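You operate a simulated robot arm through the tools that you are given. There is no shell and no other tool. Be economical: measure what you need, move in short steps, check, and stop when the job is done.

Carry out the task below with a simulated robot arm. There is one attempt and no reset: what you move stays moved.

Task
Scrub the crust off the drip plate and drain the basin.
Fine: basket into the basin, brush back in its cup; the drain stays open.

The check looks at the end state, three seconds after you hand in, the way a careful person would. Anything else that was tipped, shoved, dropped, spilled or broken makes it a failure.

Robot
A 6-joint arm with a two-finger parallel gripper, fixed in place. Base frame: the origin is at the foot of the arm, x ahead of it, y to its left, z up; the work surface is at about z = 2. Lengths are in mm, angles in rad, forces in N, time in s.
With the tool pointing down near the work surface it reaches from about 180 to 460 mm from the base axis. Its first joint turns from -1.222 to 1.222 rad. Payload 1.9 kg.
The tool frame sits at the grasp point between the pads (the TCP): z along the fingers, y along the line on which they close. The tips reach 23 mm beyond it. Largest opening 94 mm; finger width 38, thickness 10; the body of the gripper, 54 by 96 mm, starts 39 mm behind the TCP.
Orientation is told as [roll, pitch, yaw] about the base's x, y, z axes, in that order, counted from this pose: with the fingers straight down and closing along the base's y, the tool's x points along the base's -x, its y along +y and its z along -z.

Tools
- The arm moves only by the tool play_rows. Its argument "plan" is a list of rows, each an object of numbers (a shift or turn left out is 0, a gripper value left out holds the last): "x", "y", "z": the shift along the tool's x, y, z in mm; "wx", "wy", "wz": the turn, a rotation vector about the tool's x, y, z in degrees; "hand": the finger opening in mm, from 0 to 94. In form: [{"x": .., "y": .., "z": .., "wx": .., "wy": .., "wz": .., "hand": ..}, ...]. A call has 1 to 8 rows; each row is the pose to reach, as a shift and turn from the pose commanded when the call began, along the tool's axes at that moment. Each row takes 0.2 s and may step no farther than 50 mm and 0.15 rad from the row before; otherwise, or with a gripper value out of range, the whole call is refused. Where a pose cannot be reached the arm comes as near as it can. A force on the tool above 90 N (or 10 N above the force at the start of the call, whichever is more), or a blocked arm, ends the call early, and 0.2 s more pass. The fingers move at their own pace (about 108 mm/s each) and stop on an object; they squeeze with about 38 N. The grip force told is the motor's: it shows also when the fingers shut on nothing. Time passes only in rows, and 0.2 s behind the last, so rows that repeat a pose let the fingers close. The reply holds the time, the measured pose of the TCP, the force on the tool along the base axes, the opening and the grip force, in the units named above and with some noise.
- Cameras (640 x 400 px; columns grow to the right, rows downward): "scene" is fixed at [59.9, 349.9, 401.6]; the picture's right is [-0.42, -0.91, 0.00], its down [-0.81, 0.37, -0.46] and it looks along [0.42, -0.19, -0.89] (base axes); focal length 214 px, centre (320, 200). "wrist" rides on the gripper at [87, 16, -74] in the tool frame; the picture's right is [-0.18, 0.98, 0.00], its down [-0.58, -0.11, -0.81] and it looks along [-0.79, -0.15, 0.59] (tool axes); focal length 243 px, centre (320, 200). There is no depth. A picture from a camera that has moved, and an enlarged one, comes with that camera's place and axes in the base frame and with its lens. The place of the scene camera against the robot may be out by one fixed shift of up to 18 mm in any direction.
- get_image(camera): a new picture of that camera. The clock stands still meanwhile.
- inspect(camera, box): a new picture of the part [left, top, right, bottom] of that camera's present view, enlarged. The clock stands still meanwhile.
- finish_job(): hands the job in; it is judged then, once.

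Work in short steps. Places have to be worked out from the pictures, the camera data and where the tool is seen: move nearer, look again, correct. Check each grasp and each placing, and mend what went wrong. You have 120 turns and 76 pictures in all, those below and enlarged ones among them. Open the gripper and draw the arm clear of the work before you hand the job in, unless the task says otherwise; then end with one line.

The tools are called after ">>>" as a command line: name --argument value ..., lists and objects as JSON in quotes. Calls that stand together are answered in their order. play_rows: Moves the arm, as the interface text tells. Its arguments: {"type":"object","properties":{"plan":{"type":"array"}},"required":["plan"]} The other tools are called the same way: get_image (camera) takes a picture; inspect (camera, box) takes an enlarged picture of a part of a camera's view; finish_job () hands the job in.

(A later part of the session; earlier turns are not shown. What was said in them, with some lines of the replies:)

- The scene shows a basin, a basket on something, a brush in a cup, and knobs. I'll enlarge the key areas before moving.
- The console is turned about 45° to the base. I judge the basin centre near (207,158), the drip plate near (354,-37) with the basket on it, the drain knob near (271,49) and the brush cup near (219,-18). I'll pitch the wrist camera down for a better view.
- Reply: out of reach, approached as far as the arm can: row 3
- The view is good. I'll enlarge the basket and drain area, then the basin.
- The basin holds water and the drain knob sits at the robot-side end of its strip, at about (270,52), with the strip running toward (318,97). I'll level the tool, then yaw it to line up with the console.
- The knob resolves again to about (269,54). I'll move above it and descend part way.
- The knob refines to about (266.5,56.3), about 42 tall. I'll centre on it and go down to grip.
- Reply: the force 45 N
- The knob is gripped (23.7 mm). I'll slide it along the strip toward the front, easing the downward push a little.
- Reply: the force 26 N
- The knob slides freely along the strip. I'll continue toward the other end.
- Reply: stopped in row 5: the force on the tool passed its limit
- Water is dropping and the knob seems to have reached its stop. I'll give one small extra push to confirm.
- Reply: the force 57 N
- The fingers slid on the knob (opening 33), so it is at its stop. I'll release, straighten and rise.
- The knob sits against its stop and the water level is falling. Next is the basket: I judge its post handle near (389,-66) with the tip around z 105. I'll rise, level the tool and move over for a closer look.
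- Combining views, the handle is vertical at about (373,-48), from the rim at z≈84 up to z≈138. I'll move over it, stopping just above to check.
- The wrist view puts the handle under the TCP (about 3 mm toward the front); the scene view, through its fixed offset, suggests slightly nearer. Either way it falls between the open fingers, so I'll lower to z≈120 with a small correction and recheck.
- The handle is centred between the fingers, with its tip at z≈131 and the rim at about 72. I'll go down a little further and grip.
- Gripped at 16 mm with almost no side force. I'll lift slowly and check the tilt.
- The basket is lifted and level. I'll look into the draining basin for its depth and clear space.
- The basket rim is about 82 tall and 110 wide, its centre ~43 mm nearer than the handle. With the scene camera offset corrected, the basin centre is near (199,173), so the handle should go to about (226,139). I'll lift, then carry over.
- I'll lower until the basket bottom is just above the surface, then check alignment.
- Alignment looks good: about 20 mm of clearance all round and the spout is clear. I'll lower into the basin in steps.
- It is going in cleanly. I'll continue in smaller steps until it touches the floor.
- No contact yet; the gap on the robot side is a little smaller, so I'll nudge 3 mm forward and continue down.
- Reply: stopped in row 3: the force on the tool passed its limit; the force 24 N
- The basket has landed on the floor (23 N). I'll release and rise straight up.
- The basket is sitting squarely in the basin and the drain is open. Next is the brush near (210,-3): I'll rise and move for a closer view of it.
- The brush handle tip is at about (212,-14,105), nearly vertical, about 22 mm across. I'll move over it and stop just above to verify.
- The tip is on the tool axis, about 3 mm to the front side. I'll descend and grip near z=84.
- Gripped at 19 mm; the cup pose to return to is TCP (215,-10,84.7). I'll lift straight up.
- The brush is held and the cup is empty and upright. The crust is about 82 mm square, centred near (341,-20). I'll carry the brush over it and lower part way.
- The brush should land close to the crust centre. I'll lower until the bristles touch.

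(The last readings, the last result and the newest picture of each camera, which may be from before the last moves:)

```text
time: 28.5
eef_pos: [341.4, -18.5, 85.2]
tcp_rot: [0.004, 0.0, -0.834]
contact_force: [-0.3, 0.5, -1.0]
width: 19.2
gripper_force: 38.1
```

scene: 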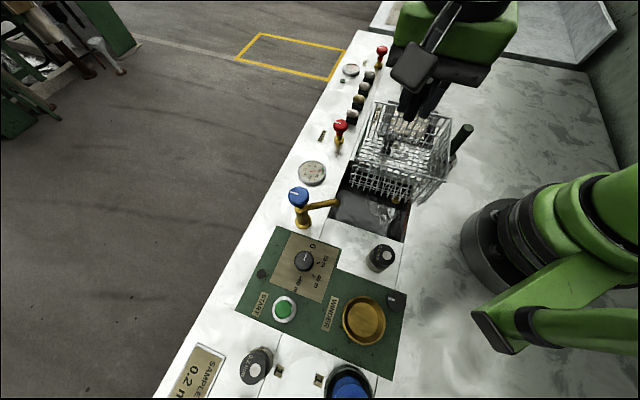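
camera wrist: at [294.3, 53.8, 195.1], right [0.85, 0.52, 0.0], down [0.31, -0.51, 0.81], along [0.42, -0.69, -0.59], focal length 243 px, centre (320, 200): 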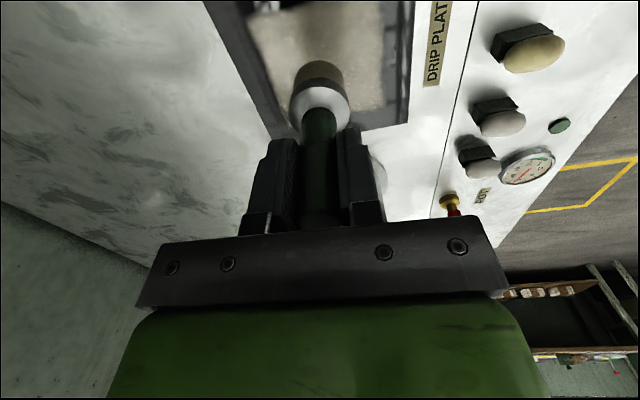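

>>> play_rows --plan '[{"z": 2}, {"z": 4}, {"z": 6}]'

>>> inspect --camera "scene" --box '[330, 40, 490, 160]'

```text
time: 29.3
eef_pos: [342.4, -19.8, 79.6]
tcp_rot: [0.004, -0.001, -0.835]
contact_force: [-7.8, -2.3, 35.1]
width: 19.6
gripper_force: 37.5
```

```text
3.33 times, centred on (410, 100) of scene
camera zoom: at [59.8, 349.9, 401.6], right [-0.42, -0.91, 0.0], down [-0.81, 0.37, -0.46], along [0.42, -0.19, -0.89], focal length 715 px, centre (20, 533)
```

zoom: 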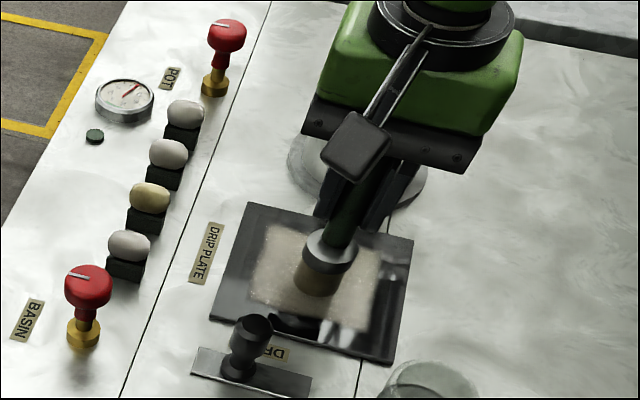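

Contact at 35 N. I'll ease up a little and make the first strokes, watching the result.

>>> play_rows --plan '[{"z": -2}, {"y": 15, "z": -2}, {"y": 28, "z": -2}, {"y": 14, "z": -2}, {"y": 0, "z": -2}, {"y": -14, "z": -2}, {"y": -28, "z": -2}, {"y": -14, "z": -2}]'

>>> inspect --camera "scene" --box '[330, 40, 490, 160]'

```text
time: 31.1
eef_pos: [331.6, -27.9, 79.3]
tcp_rot: [0.005, 0.001, -0.834]
contact_force: [-0.4, -0.6, 0.2]
width: 19.5
gripper_force: 37.8
```

```text
3.33 times, centred on (410, 100) of scene
camera zoom: at [59.9, 349.8, 401.6], right [-0.42, -0.91, 0.0], down [-0.81, 0.37, -0.46], along [0.42, -0.19, -0.89], focal length 715 px, centre (20, 533)
```

zoom: 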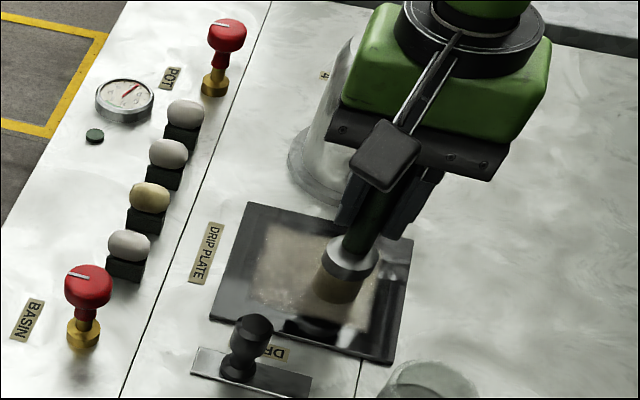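

The crust looks thinner in that band, but the contact went light. I'll press about 1 mm deeper and sweep systematic lanes on the near half.

>>> play_rows --plan '[{"y": -14, "z": 1.3}, {"y": 14, "z": 1.3}, {"y": 42, "z": 1.3}, {"x": 13, "y": 42, "z": 1.3}, {"x": 13, "y": 14, "z": 1.3}, {"x": 13, "y": -14, "z": 1.3}, {"x": 26, "y": -14, "z": 1.3}, {"x": 26, "y": 14, "z": 1.3}]'

>>> inspect --camera "scene" --box '[330, 40, 490, 160]'

```text
time: 32.9
eef_pos: [325.0, -1.8, 79.9]
tcp_rot: [0.002, -0.001, -0.836]
contact_force: [-3.5, -3.2, 9.4]
width: 19.4
gripper_force: 38.3
```

```text
3.33 times, centred on (410, 100) of scene
camera zoom: at [59.9, 349.8, 401.6], right [-0.42, -0.91, 0.0], down [-0.81, 0.37, -0.46], along [0.42, -0.19, -0.89], focal length 715 px, centre (20, 533)
```

zoom: 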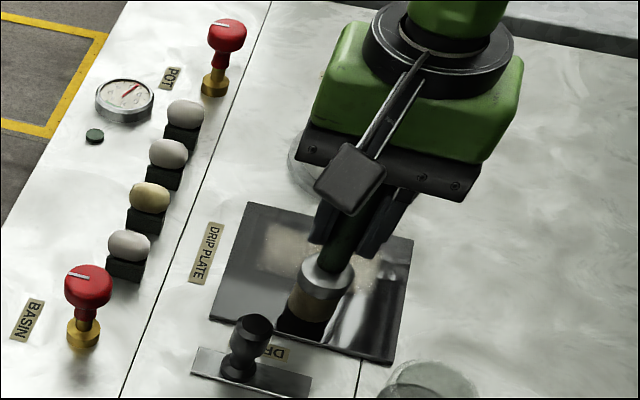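

The near half is clearing well at about 9 N. I'll sweep the far half now.

>>> play_rows --plan '[{"y": 28}, {"x": -26, "y": 28}, {"x": -39, "y": 28}, {"x": -39, "y": 0}, {"x": -39, "y": -28}, {"x": -52, "y": -28}, {"x": -52, "y": 0}, {"x": -52, "y": 28}]'

>>> inspect --camera "scene" --box '[330, 40, 490, 160]'

```text
time: 34.7
eef_pos: [382.2, -19.5, 78.4]
tcp_rot: [0.004, -0.001, -0.836]
contact_force: [-5.1, -6.1, 21.0]
width: 19.5
gripper_force: 38.3
```

```text
3.33 times, centred on (410, 100) of scene
camera zoom: at [59.9, 349.8, 401.6], right [-0.42, -0.91, 0.0], down [-0.81, 0.37, -0.46], along [0.42, -0.19, -0.89], focal length 715 px, centre (20, 533)
```

zoom: 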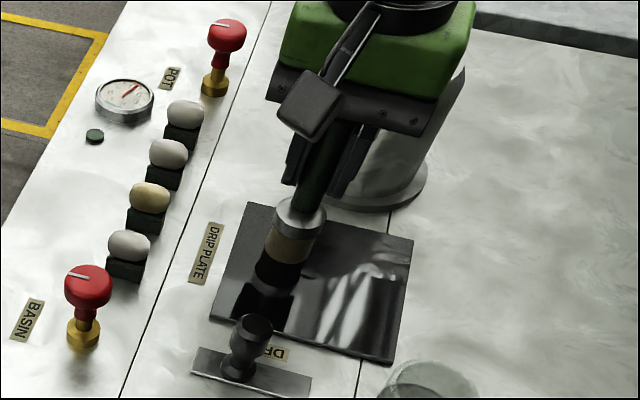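

The plate looks clean. I'll do one more pass for residue before lifting.

>>> play_rows --plan '[{"y": -28}, {"y": -56}, {"x": 19, "y": -56}, {"x": 19, "y": -28}, {"x": 19, "y": 0}, {"x": 38, "y": 0}, {"x": 38, "y": -28}, {"x": 38, "y": -56}]'

>>> play_rows --plan '[{"x": 14, "y": 0}, {"x": 14, "y": 28}, {"x": 14, "y": 56}, {"x": 14, "y": 56, "z": -10}, {"x": 14, "y": 56, "z": -50}, {"x": 14, "y": 56, "z": -97}]'

>>> inspect --camera "scene" --box '[330, 40, 490, 160]'

>>> get_image --camera "wrist"

```text
time: 36.5
eef_pos: [312.6, -27.7, 79.3]
tcp_rot: [0.002, 0.001, -0.835]
contact_force: [-0.1, -0.3, 1.8]
width: 19.2
gripper_force: 37.8
```

```text
time: 37.9
eef_pos: [345.5, 18.0, 176.2]
tcp_rot: [0.001, 0.001, -0.835]
contact_force: [0.4, -0.4, -0.6]
width: 19.3
gripper_force: 38.4
```

```text
3.33 times, centred on (410, 100) of scene
camera zoom: at [59.9, 349.9, 401.6], right [-0.42, -0.91, 0.0], down [-0.81, 0.37, -0.46], along [0.42, -0.19, -0.89], focal length 715 px, centre (20, 533)
```

zoom: 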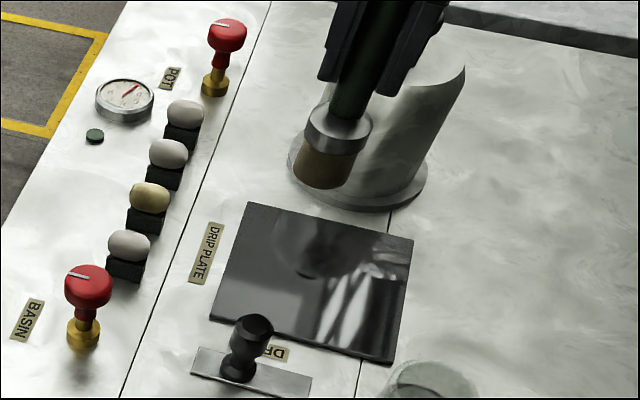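

```text
23 pictures are left
camera wrist: at [300.1, 90.9, 252.5], right [0.85, 0.52, 0.0], down [0.31, -0.51, 0.81], along [0.42, -0.69, -0.59], focal length 243 px, centre (320, 200)
```

wrist: 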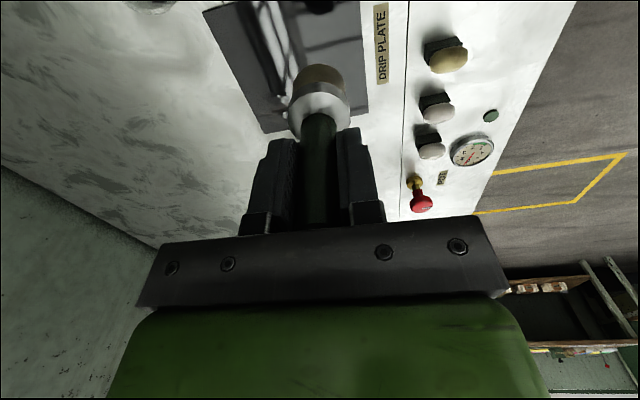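

The plate is clean and has not moved. I'll take the brush back above the cup.

>>> play_rows --plan '[{"x": 17, "y": -29}, {"x": 34, "y": -58}, {"x": 51, "y": -87}, {"x": 66.9, "y": -115.6}, {"x": 66.9, "y": -115.6}]'

>>> get_image --camera "wrist"

>>> inspect --camera "scene" --box '[370, 60, 530, 180]'

```text
time: 39.1
eef_pos: [216.7, -9.6, 178.4]
tcp_rot: [0.003, -0.001, -0.834]
contact_force: [0.3, -0.3, -0.9]
width: 19.2
gripper_force: 38.2
```

```text
22 pictures are left
camera wrist: at [169.7, 63.0, 254.4], right [0.85, 0.52, 0.0], down [0.31, -0.51, 0.81], along [0.42, -0.69, -0.59], focal length 243 px, centre (320, 200)
```

wrist: 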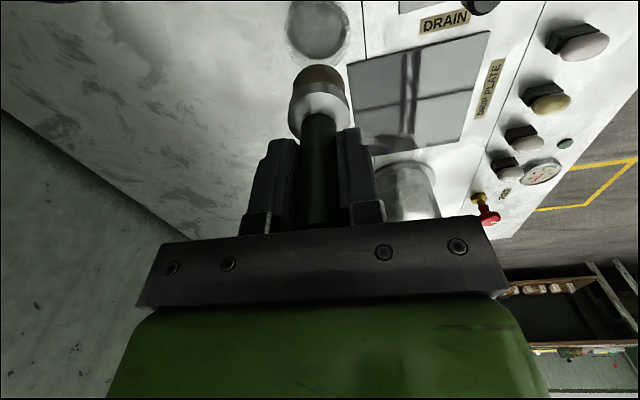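

```text
3.33 times, centred on (450, 120) of scene
camera zoom: at [59.9, 349.9, 401.6], right [-0.42, -0.91, 0.0], down [-0.81, 0.37, -0.46], along [0.42, -0.19, -0.89], focal length 715 px, centre (-113, 467)
```

zoom: 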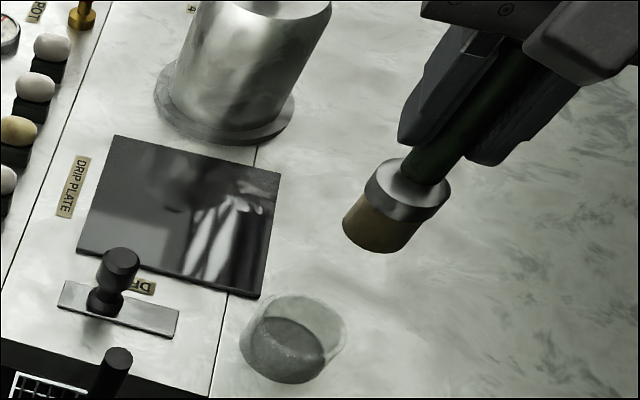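

The brush has come back to about its lift-out position, sitting a few mm higher in the grip. I'll lower until just above the cup rim and check.

>>> play_rows --plan '[{"z": 20}, {"z": 40}, {"z": 50}]'

>>> inspect --camera "wrist" --box '[230, 0, 410, 120]'

>>> inspect --camera "scene" --box '[390, 90, 510, 190]'

```text
time: 39.9
eef_pos: [214.9, -9.2, 126.4]
tcp_rot: [0.005, 0.0, -0.836]
contact_force: [-0.8, 0.7, -1.1]
width: 19.2
gripper_force: 37.9
```

```text
3.33 times, centred on (320, 60) of wrist
camera zoom: at [168.9, 63.7, 202.5], right [0.85, 0.52, 0.0], down [0.31, -0.51, 0.81], along [0.42, -0.69, -0.59], focal length 809 px, centre (320, 667)
```

zoom: 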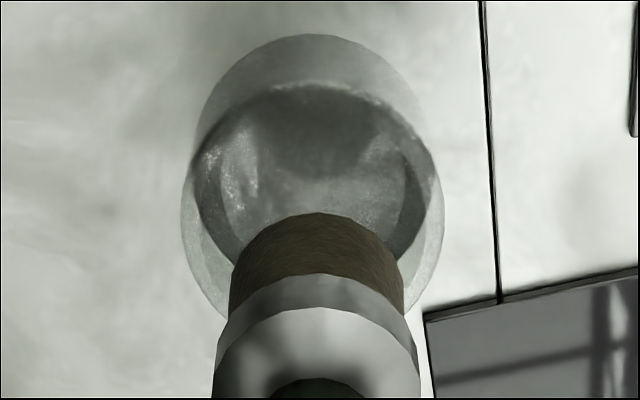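

```text
4.00 times, centred on (450, 140) of scene
camera zoom: at [59.9, 349.9, 401.6], right [-0.42, -0.91, 0.0], down [-0.81, 0.37, -0.46], along [0.42, -0.19, -0.89], focal length 858 px, centre (-200, 440)
```

zoom: 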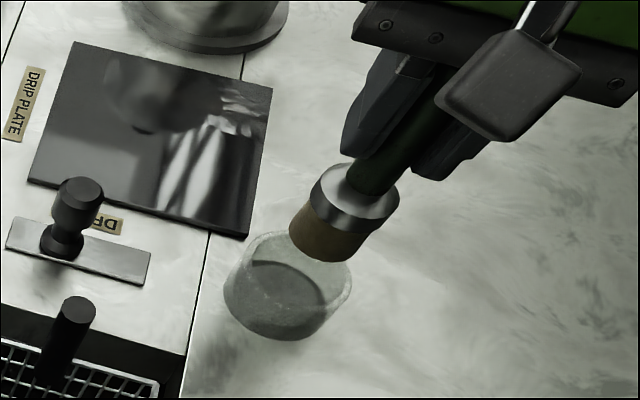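

The brush lines up sideways; it sits roughly 5–6 mm too far along the console from the cup centre. I'll shift back 5 mm and lower part way, watching the force.

>>> play_rows --plan '[{"x": 5}, {"x": 5, "z": 8}, {"x": 5, "z": 15}, {"x": 5, "z": 21}]'

>>> inspect --camera "wrist" --box '[230, 0, 410, 120]'

>>> inspect --camera "scene" --box '[390, 90, 510, 190]'

```text
time: 40.9
eef_pos: [210.4, -6.4, 103.4]
tcp_rot: [0.003, 0.001, -0.835]
contact_force: [-0.7, 0.0, -1.7]
width: 19.4
gripper_force: 38.0
```

```text
3.33 times, centred on (320, 60) of wrist
camera zoom: at [165.1, 68.3, 180.5], right [0.85, 0.52, 0.0], down [0.31, -0.51, 0.81], along [0.42, -0.69, -0.59], focal length 809 px, centre (320, 667)
```

zoom: 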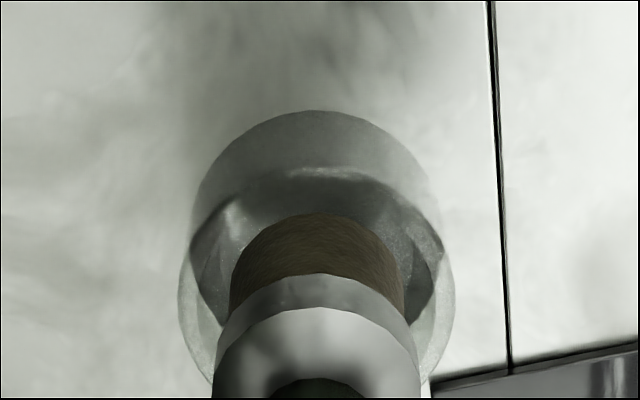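

```text
4.00 times, centred on (450, 140) of scene
camera zoom: at [59.9, 349.9, 401.6], right [-0.42, -0.91, 0.0], down [-0.81, 0.37, -0.46], along [0.42, -0.19, -0.89], focal length 858 px, centre (-200, 440)
```

zoom: 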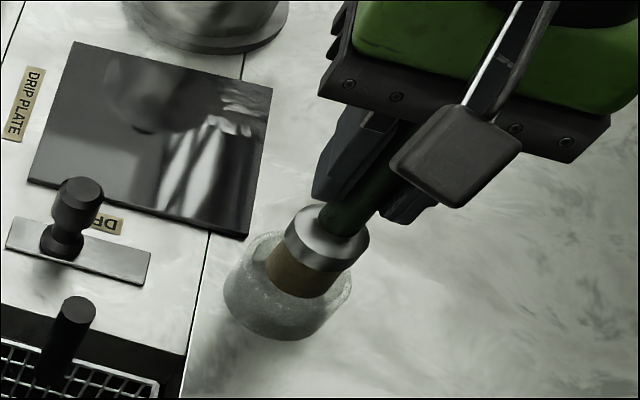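

The brush is inside the cup with no side force. I'll lower until it touches the bottom.

>>> play_rows --plan '[{"z": 6}, {"z": 12}, {"z": 17}, {"z": 20}]'

```text
time: 41.9
eef_pos: [212.3, -4.4, 84.3]
tcp_rot: [0.0, -0.002, -0.834]
contact_force: [-0.3, -0.4, -0.8]
width: 19.3
gripper_force: 37.9
```

>>> play_rows --plan '[{"z": 2}, {"z": 4}, {"z": 6}]'

```text
time: 42.7
eef_pos: [213.2, -5.2, 78.9]
tcp_rot: [0.006, 0.0, -0.835]
contact_force: [6.7, -15.9, 7.1]
width: 19.2
gripper_force: 38.2
```

Contact with some side force. I'll look before releasing.

>>> inspect --camera "wrist" --box '[230, 0, 410, 120]'

>>> inspect --camera "scene" --box '[390, 90, 510, 190]'

```text
3.33 times, centred on (320, 60) of wrist
camera zoom: at [166.7, 68.4, 155.3], right [0.85, 0.52, 0.01], down [0.3, -0.51, 0.81], along [0.43, -0.69, -0.59], focal length 809 px, centre (320, 667)
```

zoom: 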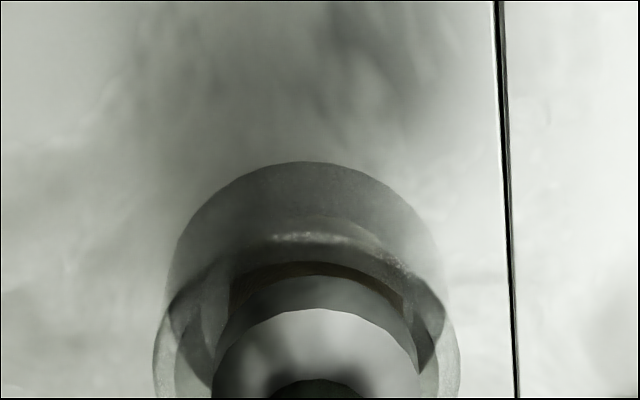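

```text
4.00 times, centred on (450, 140) of scene
camera zoom: at [59.9, 349.9, 401.6], right [-0.42, -0.91, 0.0], down [-0.81, 0.37, -0.46], along [0.42, -0.19, -0.89], focal length 858 px, centre (-200, 440)
```

zoom: 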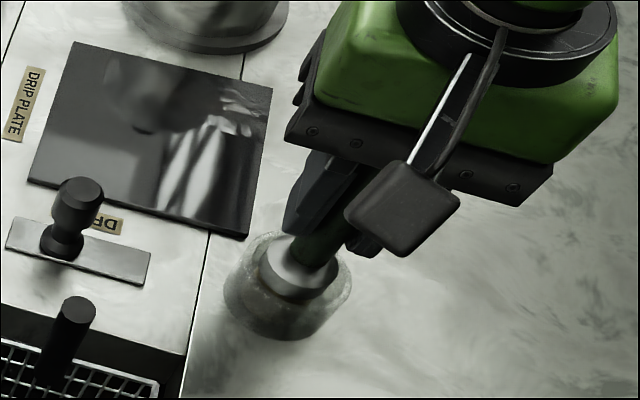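

The brush is seated inside the cup and the cup hasn't moved. I'll ease off, release gently and rise straight up.

>>> play_rows --plan '[{"z": -1.5}, {"z": -1.5, "hand": 26}, {"z": -1.5, "hand": 46}, {"z": -1.5, "hand": 46}, {"z": -40}, {"z": -85}, {"z": -120}]'

>>> inspect --camera "scene" --box '[370, 60, 530, 180]'

>>> get_image --camera "wrist"

```text
time: 44.3
eef_pos: [213.8, -7.0, 199.4]
tcp_rot: [0.003, -0.001, -0.833]
contact_force: [-0.4, -0.3, -0.4]
width: 46.0
gripper_force: 0.1
```

```text
3.33 times, centred on (450, 120) of scene
camera zoom: at [59.9, 349.9, 401.6], right [-0.42, -0.91, 0.0], down [-0.81, 0.37, -0.46], along [0.42, -0.19, -0.89], focal length 715 px, centre (-113, 467)
```

zoom: 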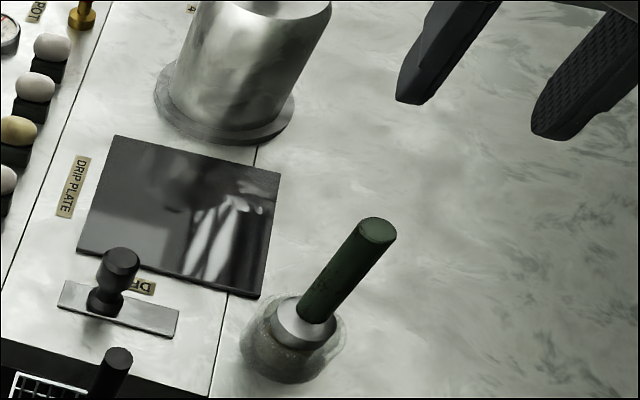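

```text
13 pictures are left
camera wrist: at [166.3, 66.3, 275.5], right [0.85, 0.52, 0.0], down [0.31, -0.51, 0.81], along [0.42, -0.69, -0.59], focal length 243 px, centre (320, 200)
```

wrist: 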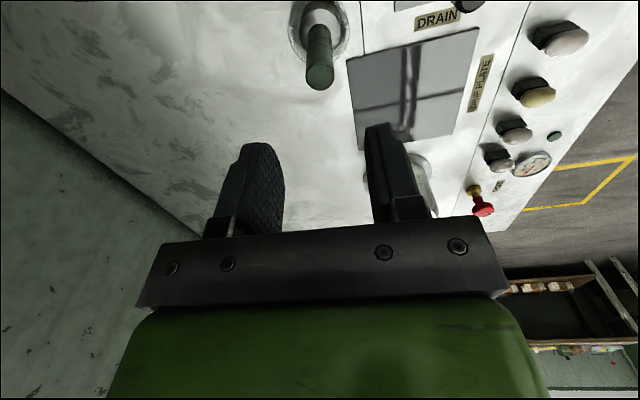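

The brush stands in its cup. I'll draw the arm up clear, then check the basin and the whole scene.

>>> play_rows --plan '[{"z": -40, "x": -10}, {"z": -80, "x": -20}, {"z": -120, "x": -30, "y": 20}]'

>>> get_image --camera "scene"

>>> inspect --camera "scene" --box '[300, 120, 440, 250]'

```text
time: 45.1
eef_pos: [246.0, -16.7, 319.5]
tcp_rot: [0.005, 0.0, -0.835]
contact_force: [-0.3, 0.2, 0.4]
width: 46.0
gripper_force: 0.1
```

```text
12 pictures are left
```

scene: 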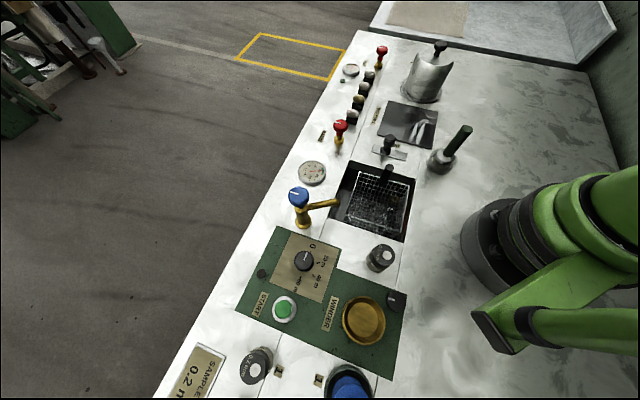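

```text
3.08 times, centred on (370, 185) of scene
camera zoom: at [59.9, 349.9, 401.6], right [-0.42, -0.91, 0.0], down [-0.81, 0.37, -0.46], along [0.42, -0.19, -0.89], focal length 660 px, centre (166, 246)
```

zoom: 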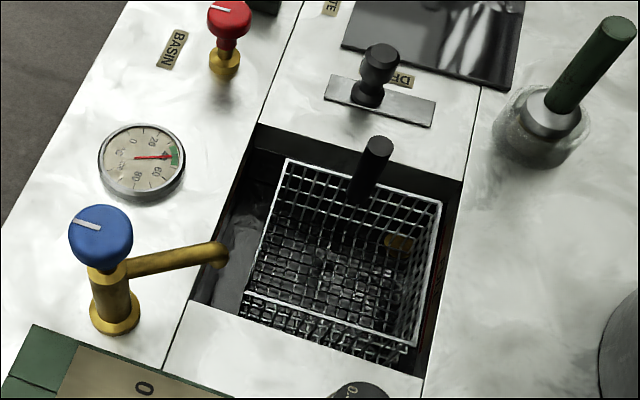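

Everything is in place. I'll wait a few seconds to make sure the basin has finished draining and compare.

>>> play_rows --plan '[{"z": 0}, {"z": 0}, {"z": 0}, {"z": 0}, {"z": 0}, {"z": 0}, {"z": 0}, {"z": 0}]'

>>> play_rows --plan '[{"z": 0}, {"z": 0}, {"z": 0}, {"z": 0}, {"z": 0}, {"z": 0}, {"z": 0}, {"z": 0}]'

>>> inspect --camera "scene" --box '[330, 150, 430, 250]'

```text
time: 46.9
eef_pos: [246.9, -16.3, 317.7]
tcp_rot: [0.003, -0.001, -0.835]
contact_force: [0.5, 1.0, -0.4]
width: 46.0
gripper_force: 0.1
```

```text
time: 48.7
eef_pos: [247.3, -15.7, 317.5]
tcp_rot: [0.003, 0.001, -0.833]
contact_force: [0.2, 0.3, -0.2]
width: 46.1
gripper_force: 0.1
```

```text
4.00 times, centred on (380, 200) of scene
camera zoom: at [59.9, 349.9, 401.6], right [-0.42, -0.91, 0.0], down [-0.81, 0.37, -0.46], along [0.42, -0.19, -0.89], focal length 858 px, centre (80, 200)
```

zoom: 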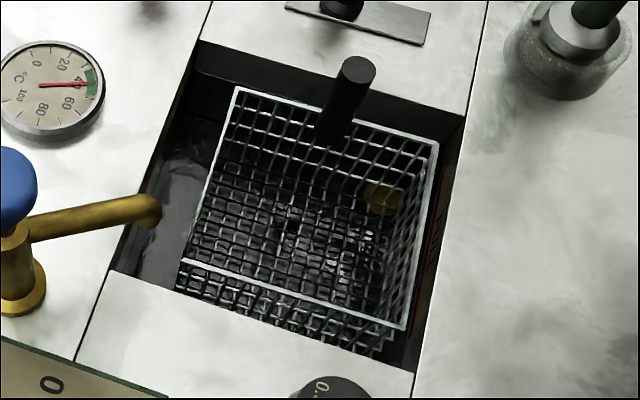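

The basin view is steady, with only the wet floor showing. One last close look at the plate.

>>> inspect --camera "scene" --box '[370, 90, 450, 160]'

>>> inspect --camera "wrist" --box '[260, 0, 460, 160]'

```text
5.71 times, centred on (410, 125) of scene
camera zoom: at [59.9, 349.9, 401.6], right [-0.42, -0.91, 0.0], down [-0.81, 0.37, -0.46], along [0.42, -0.19, -0.89], focal length 1226 px, centre (-194, 629)
```

zoom: 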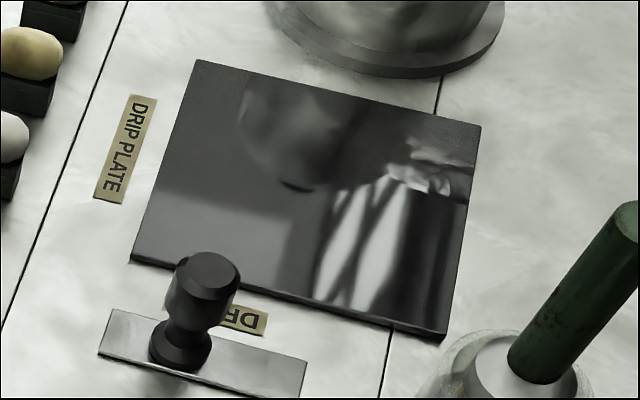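

```text
2.50 times, centred on (360, 80) of wrist
camera zoom: at [200.9, 56.7, 394.6], right [0.85, 0.52, 0.0], down [0.31, -0.51, 0.81], along [0.42, -0.69, -0.59], focal length 606 px, centre (220, 500)
```

zoom: 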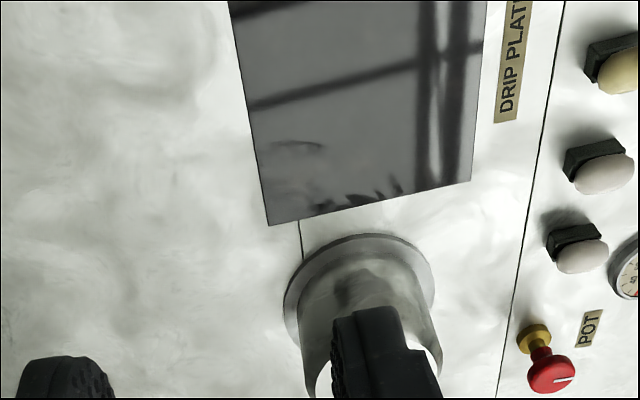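

The plate shows only reflections, with no crust left. The gripper is open and the arm is clear, so I'm handing in.

>>> finish_job

```text
The job is handed in.
```

I scrubbed the crust off the drip plate and drained the basin; the drain is still open, the basket is in the basin, and the brush is back in its cup.
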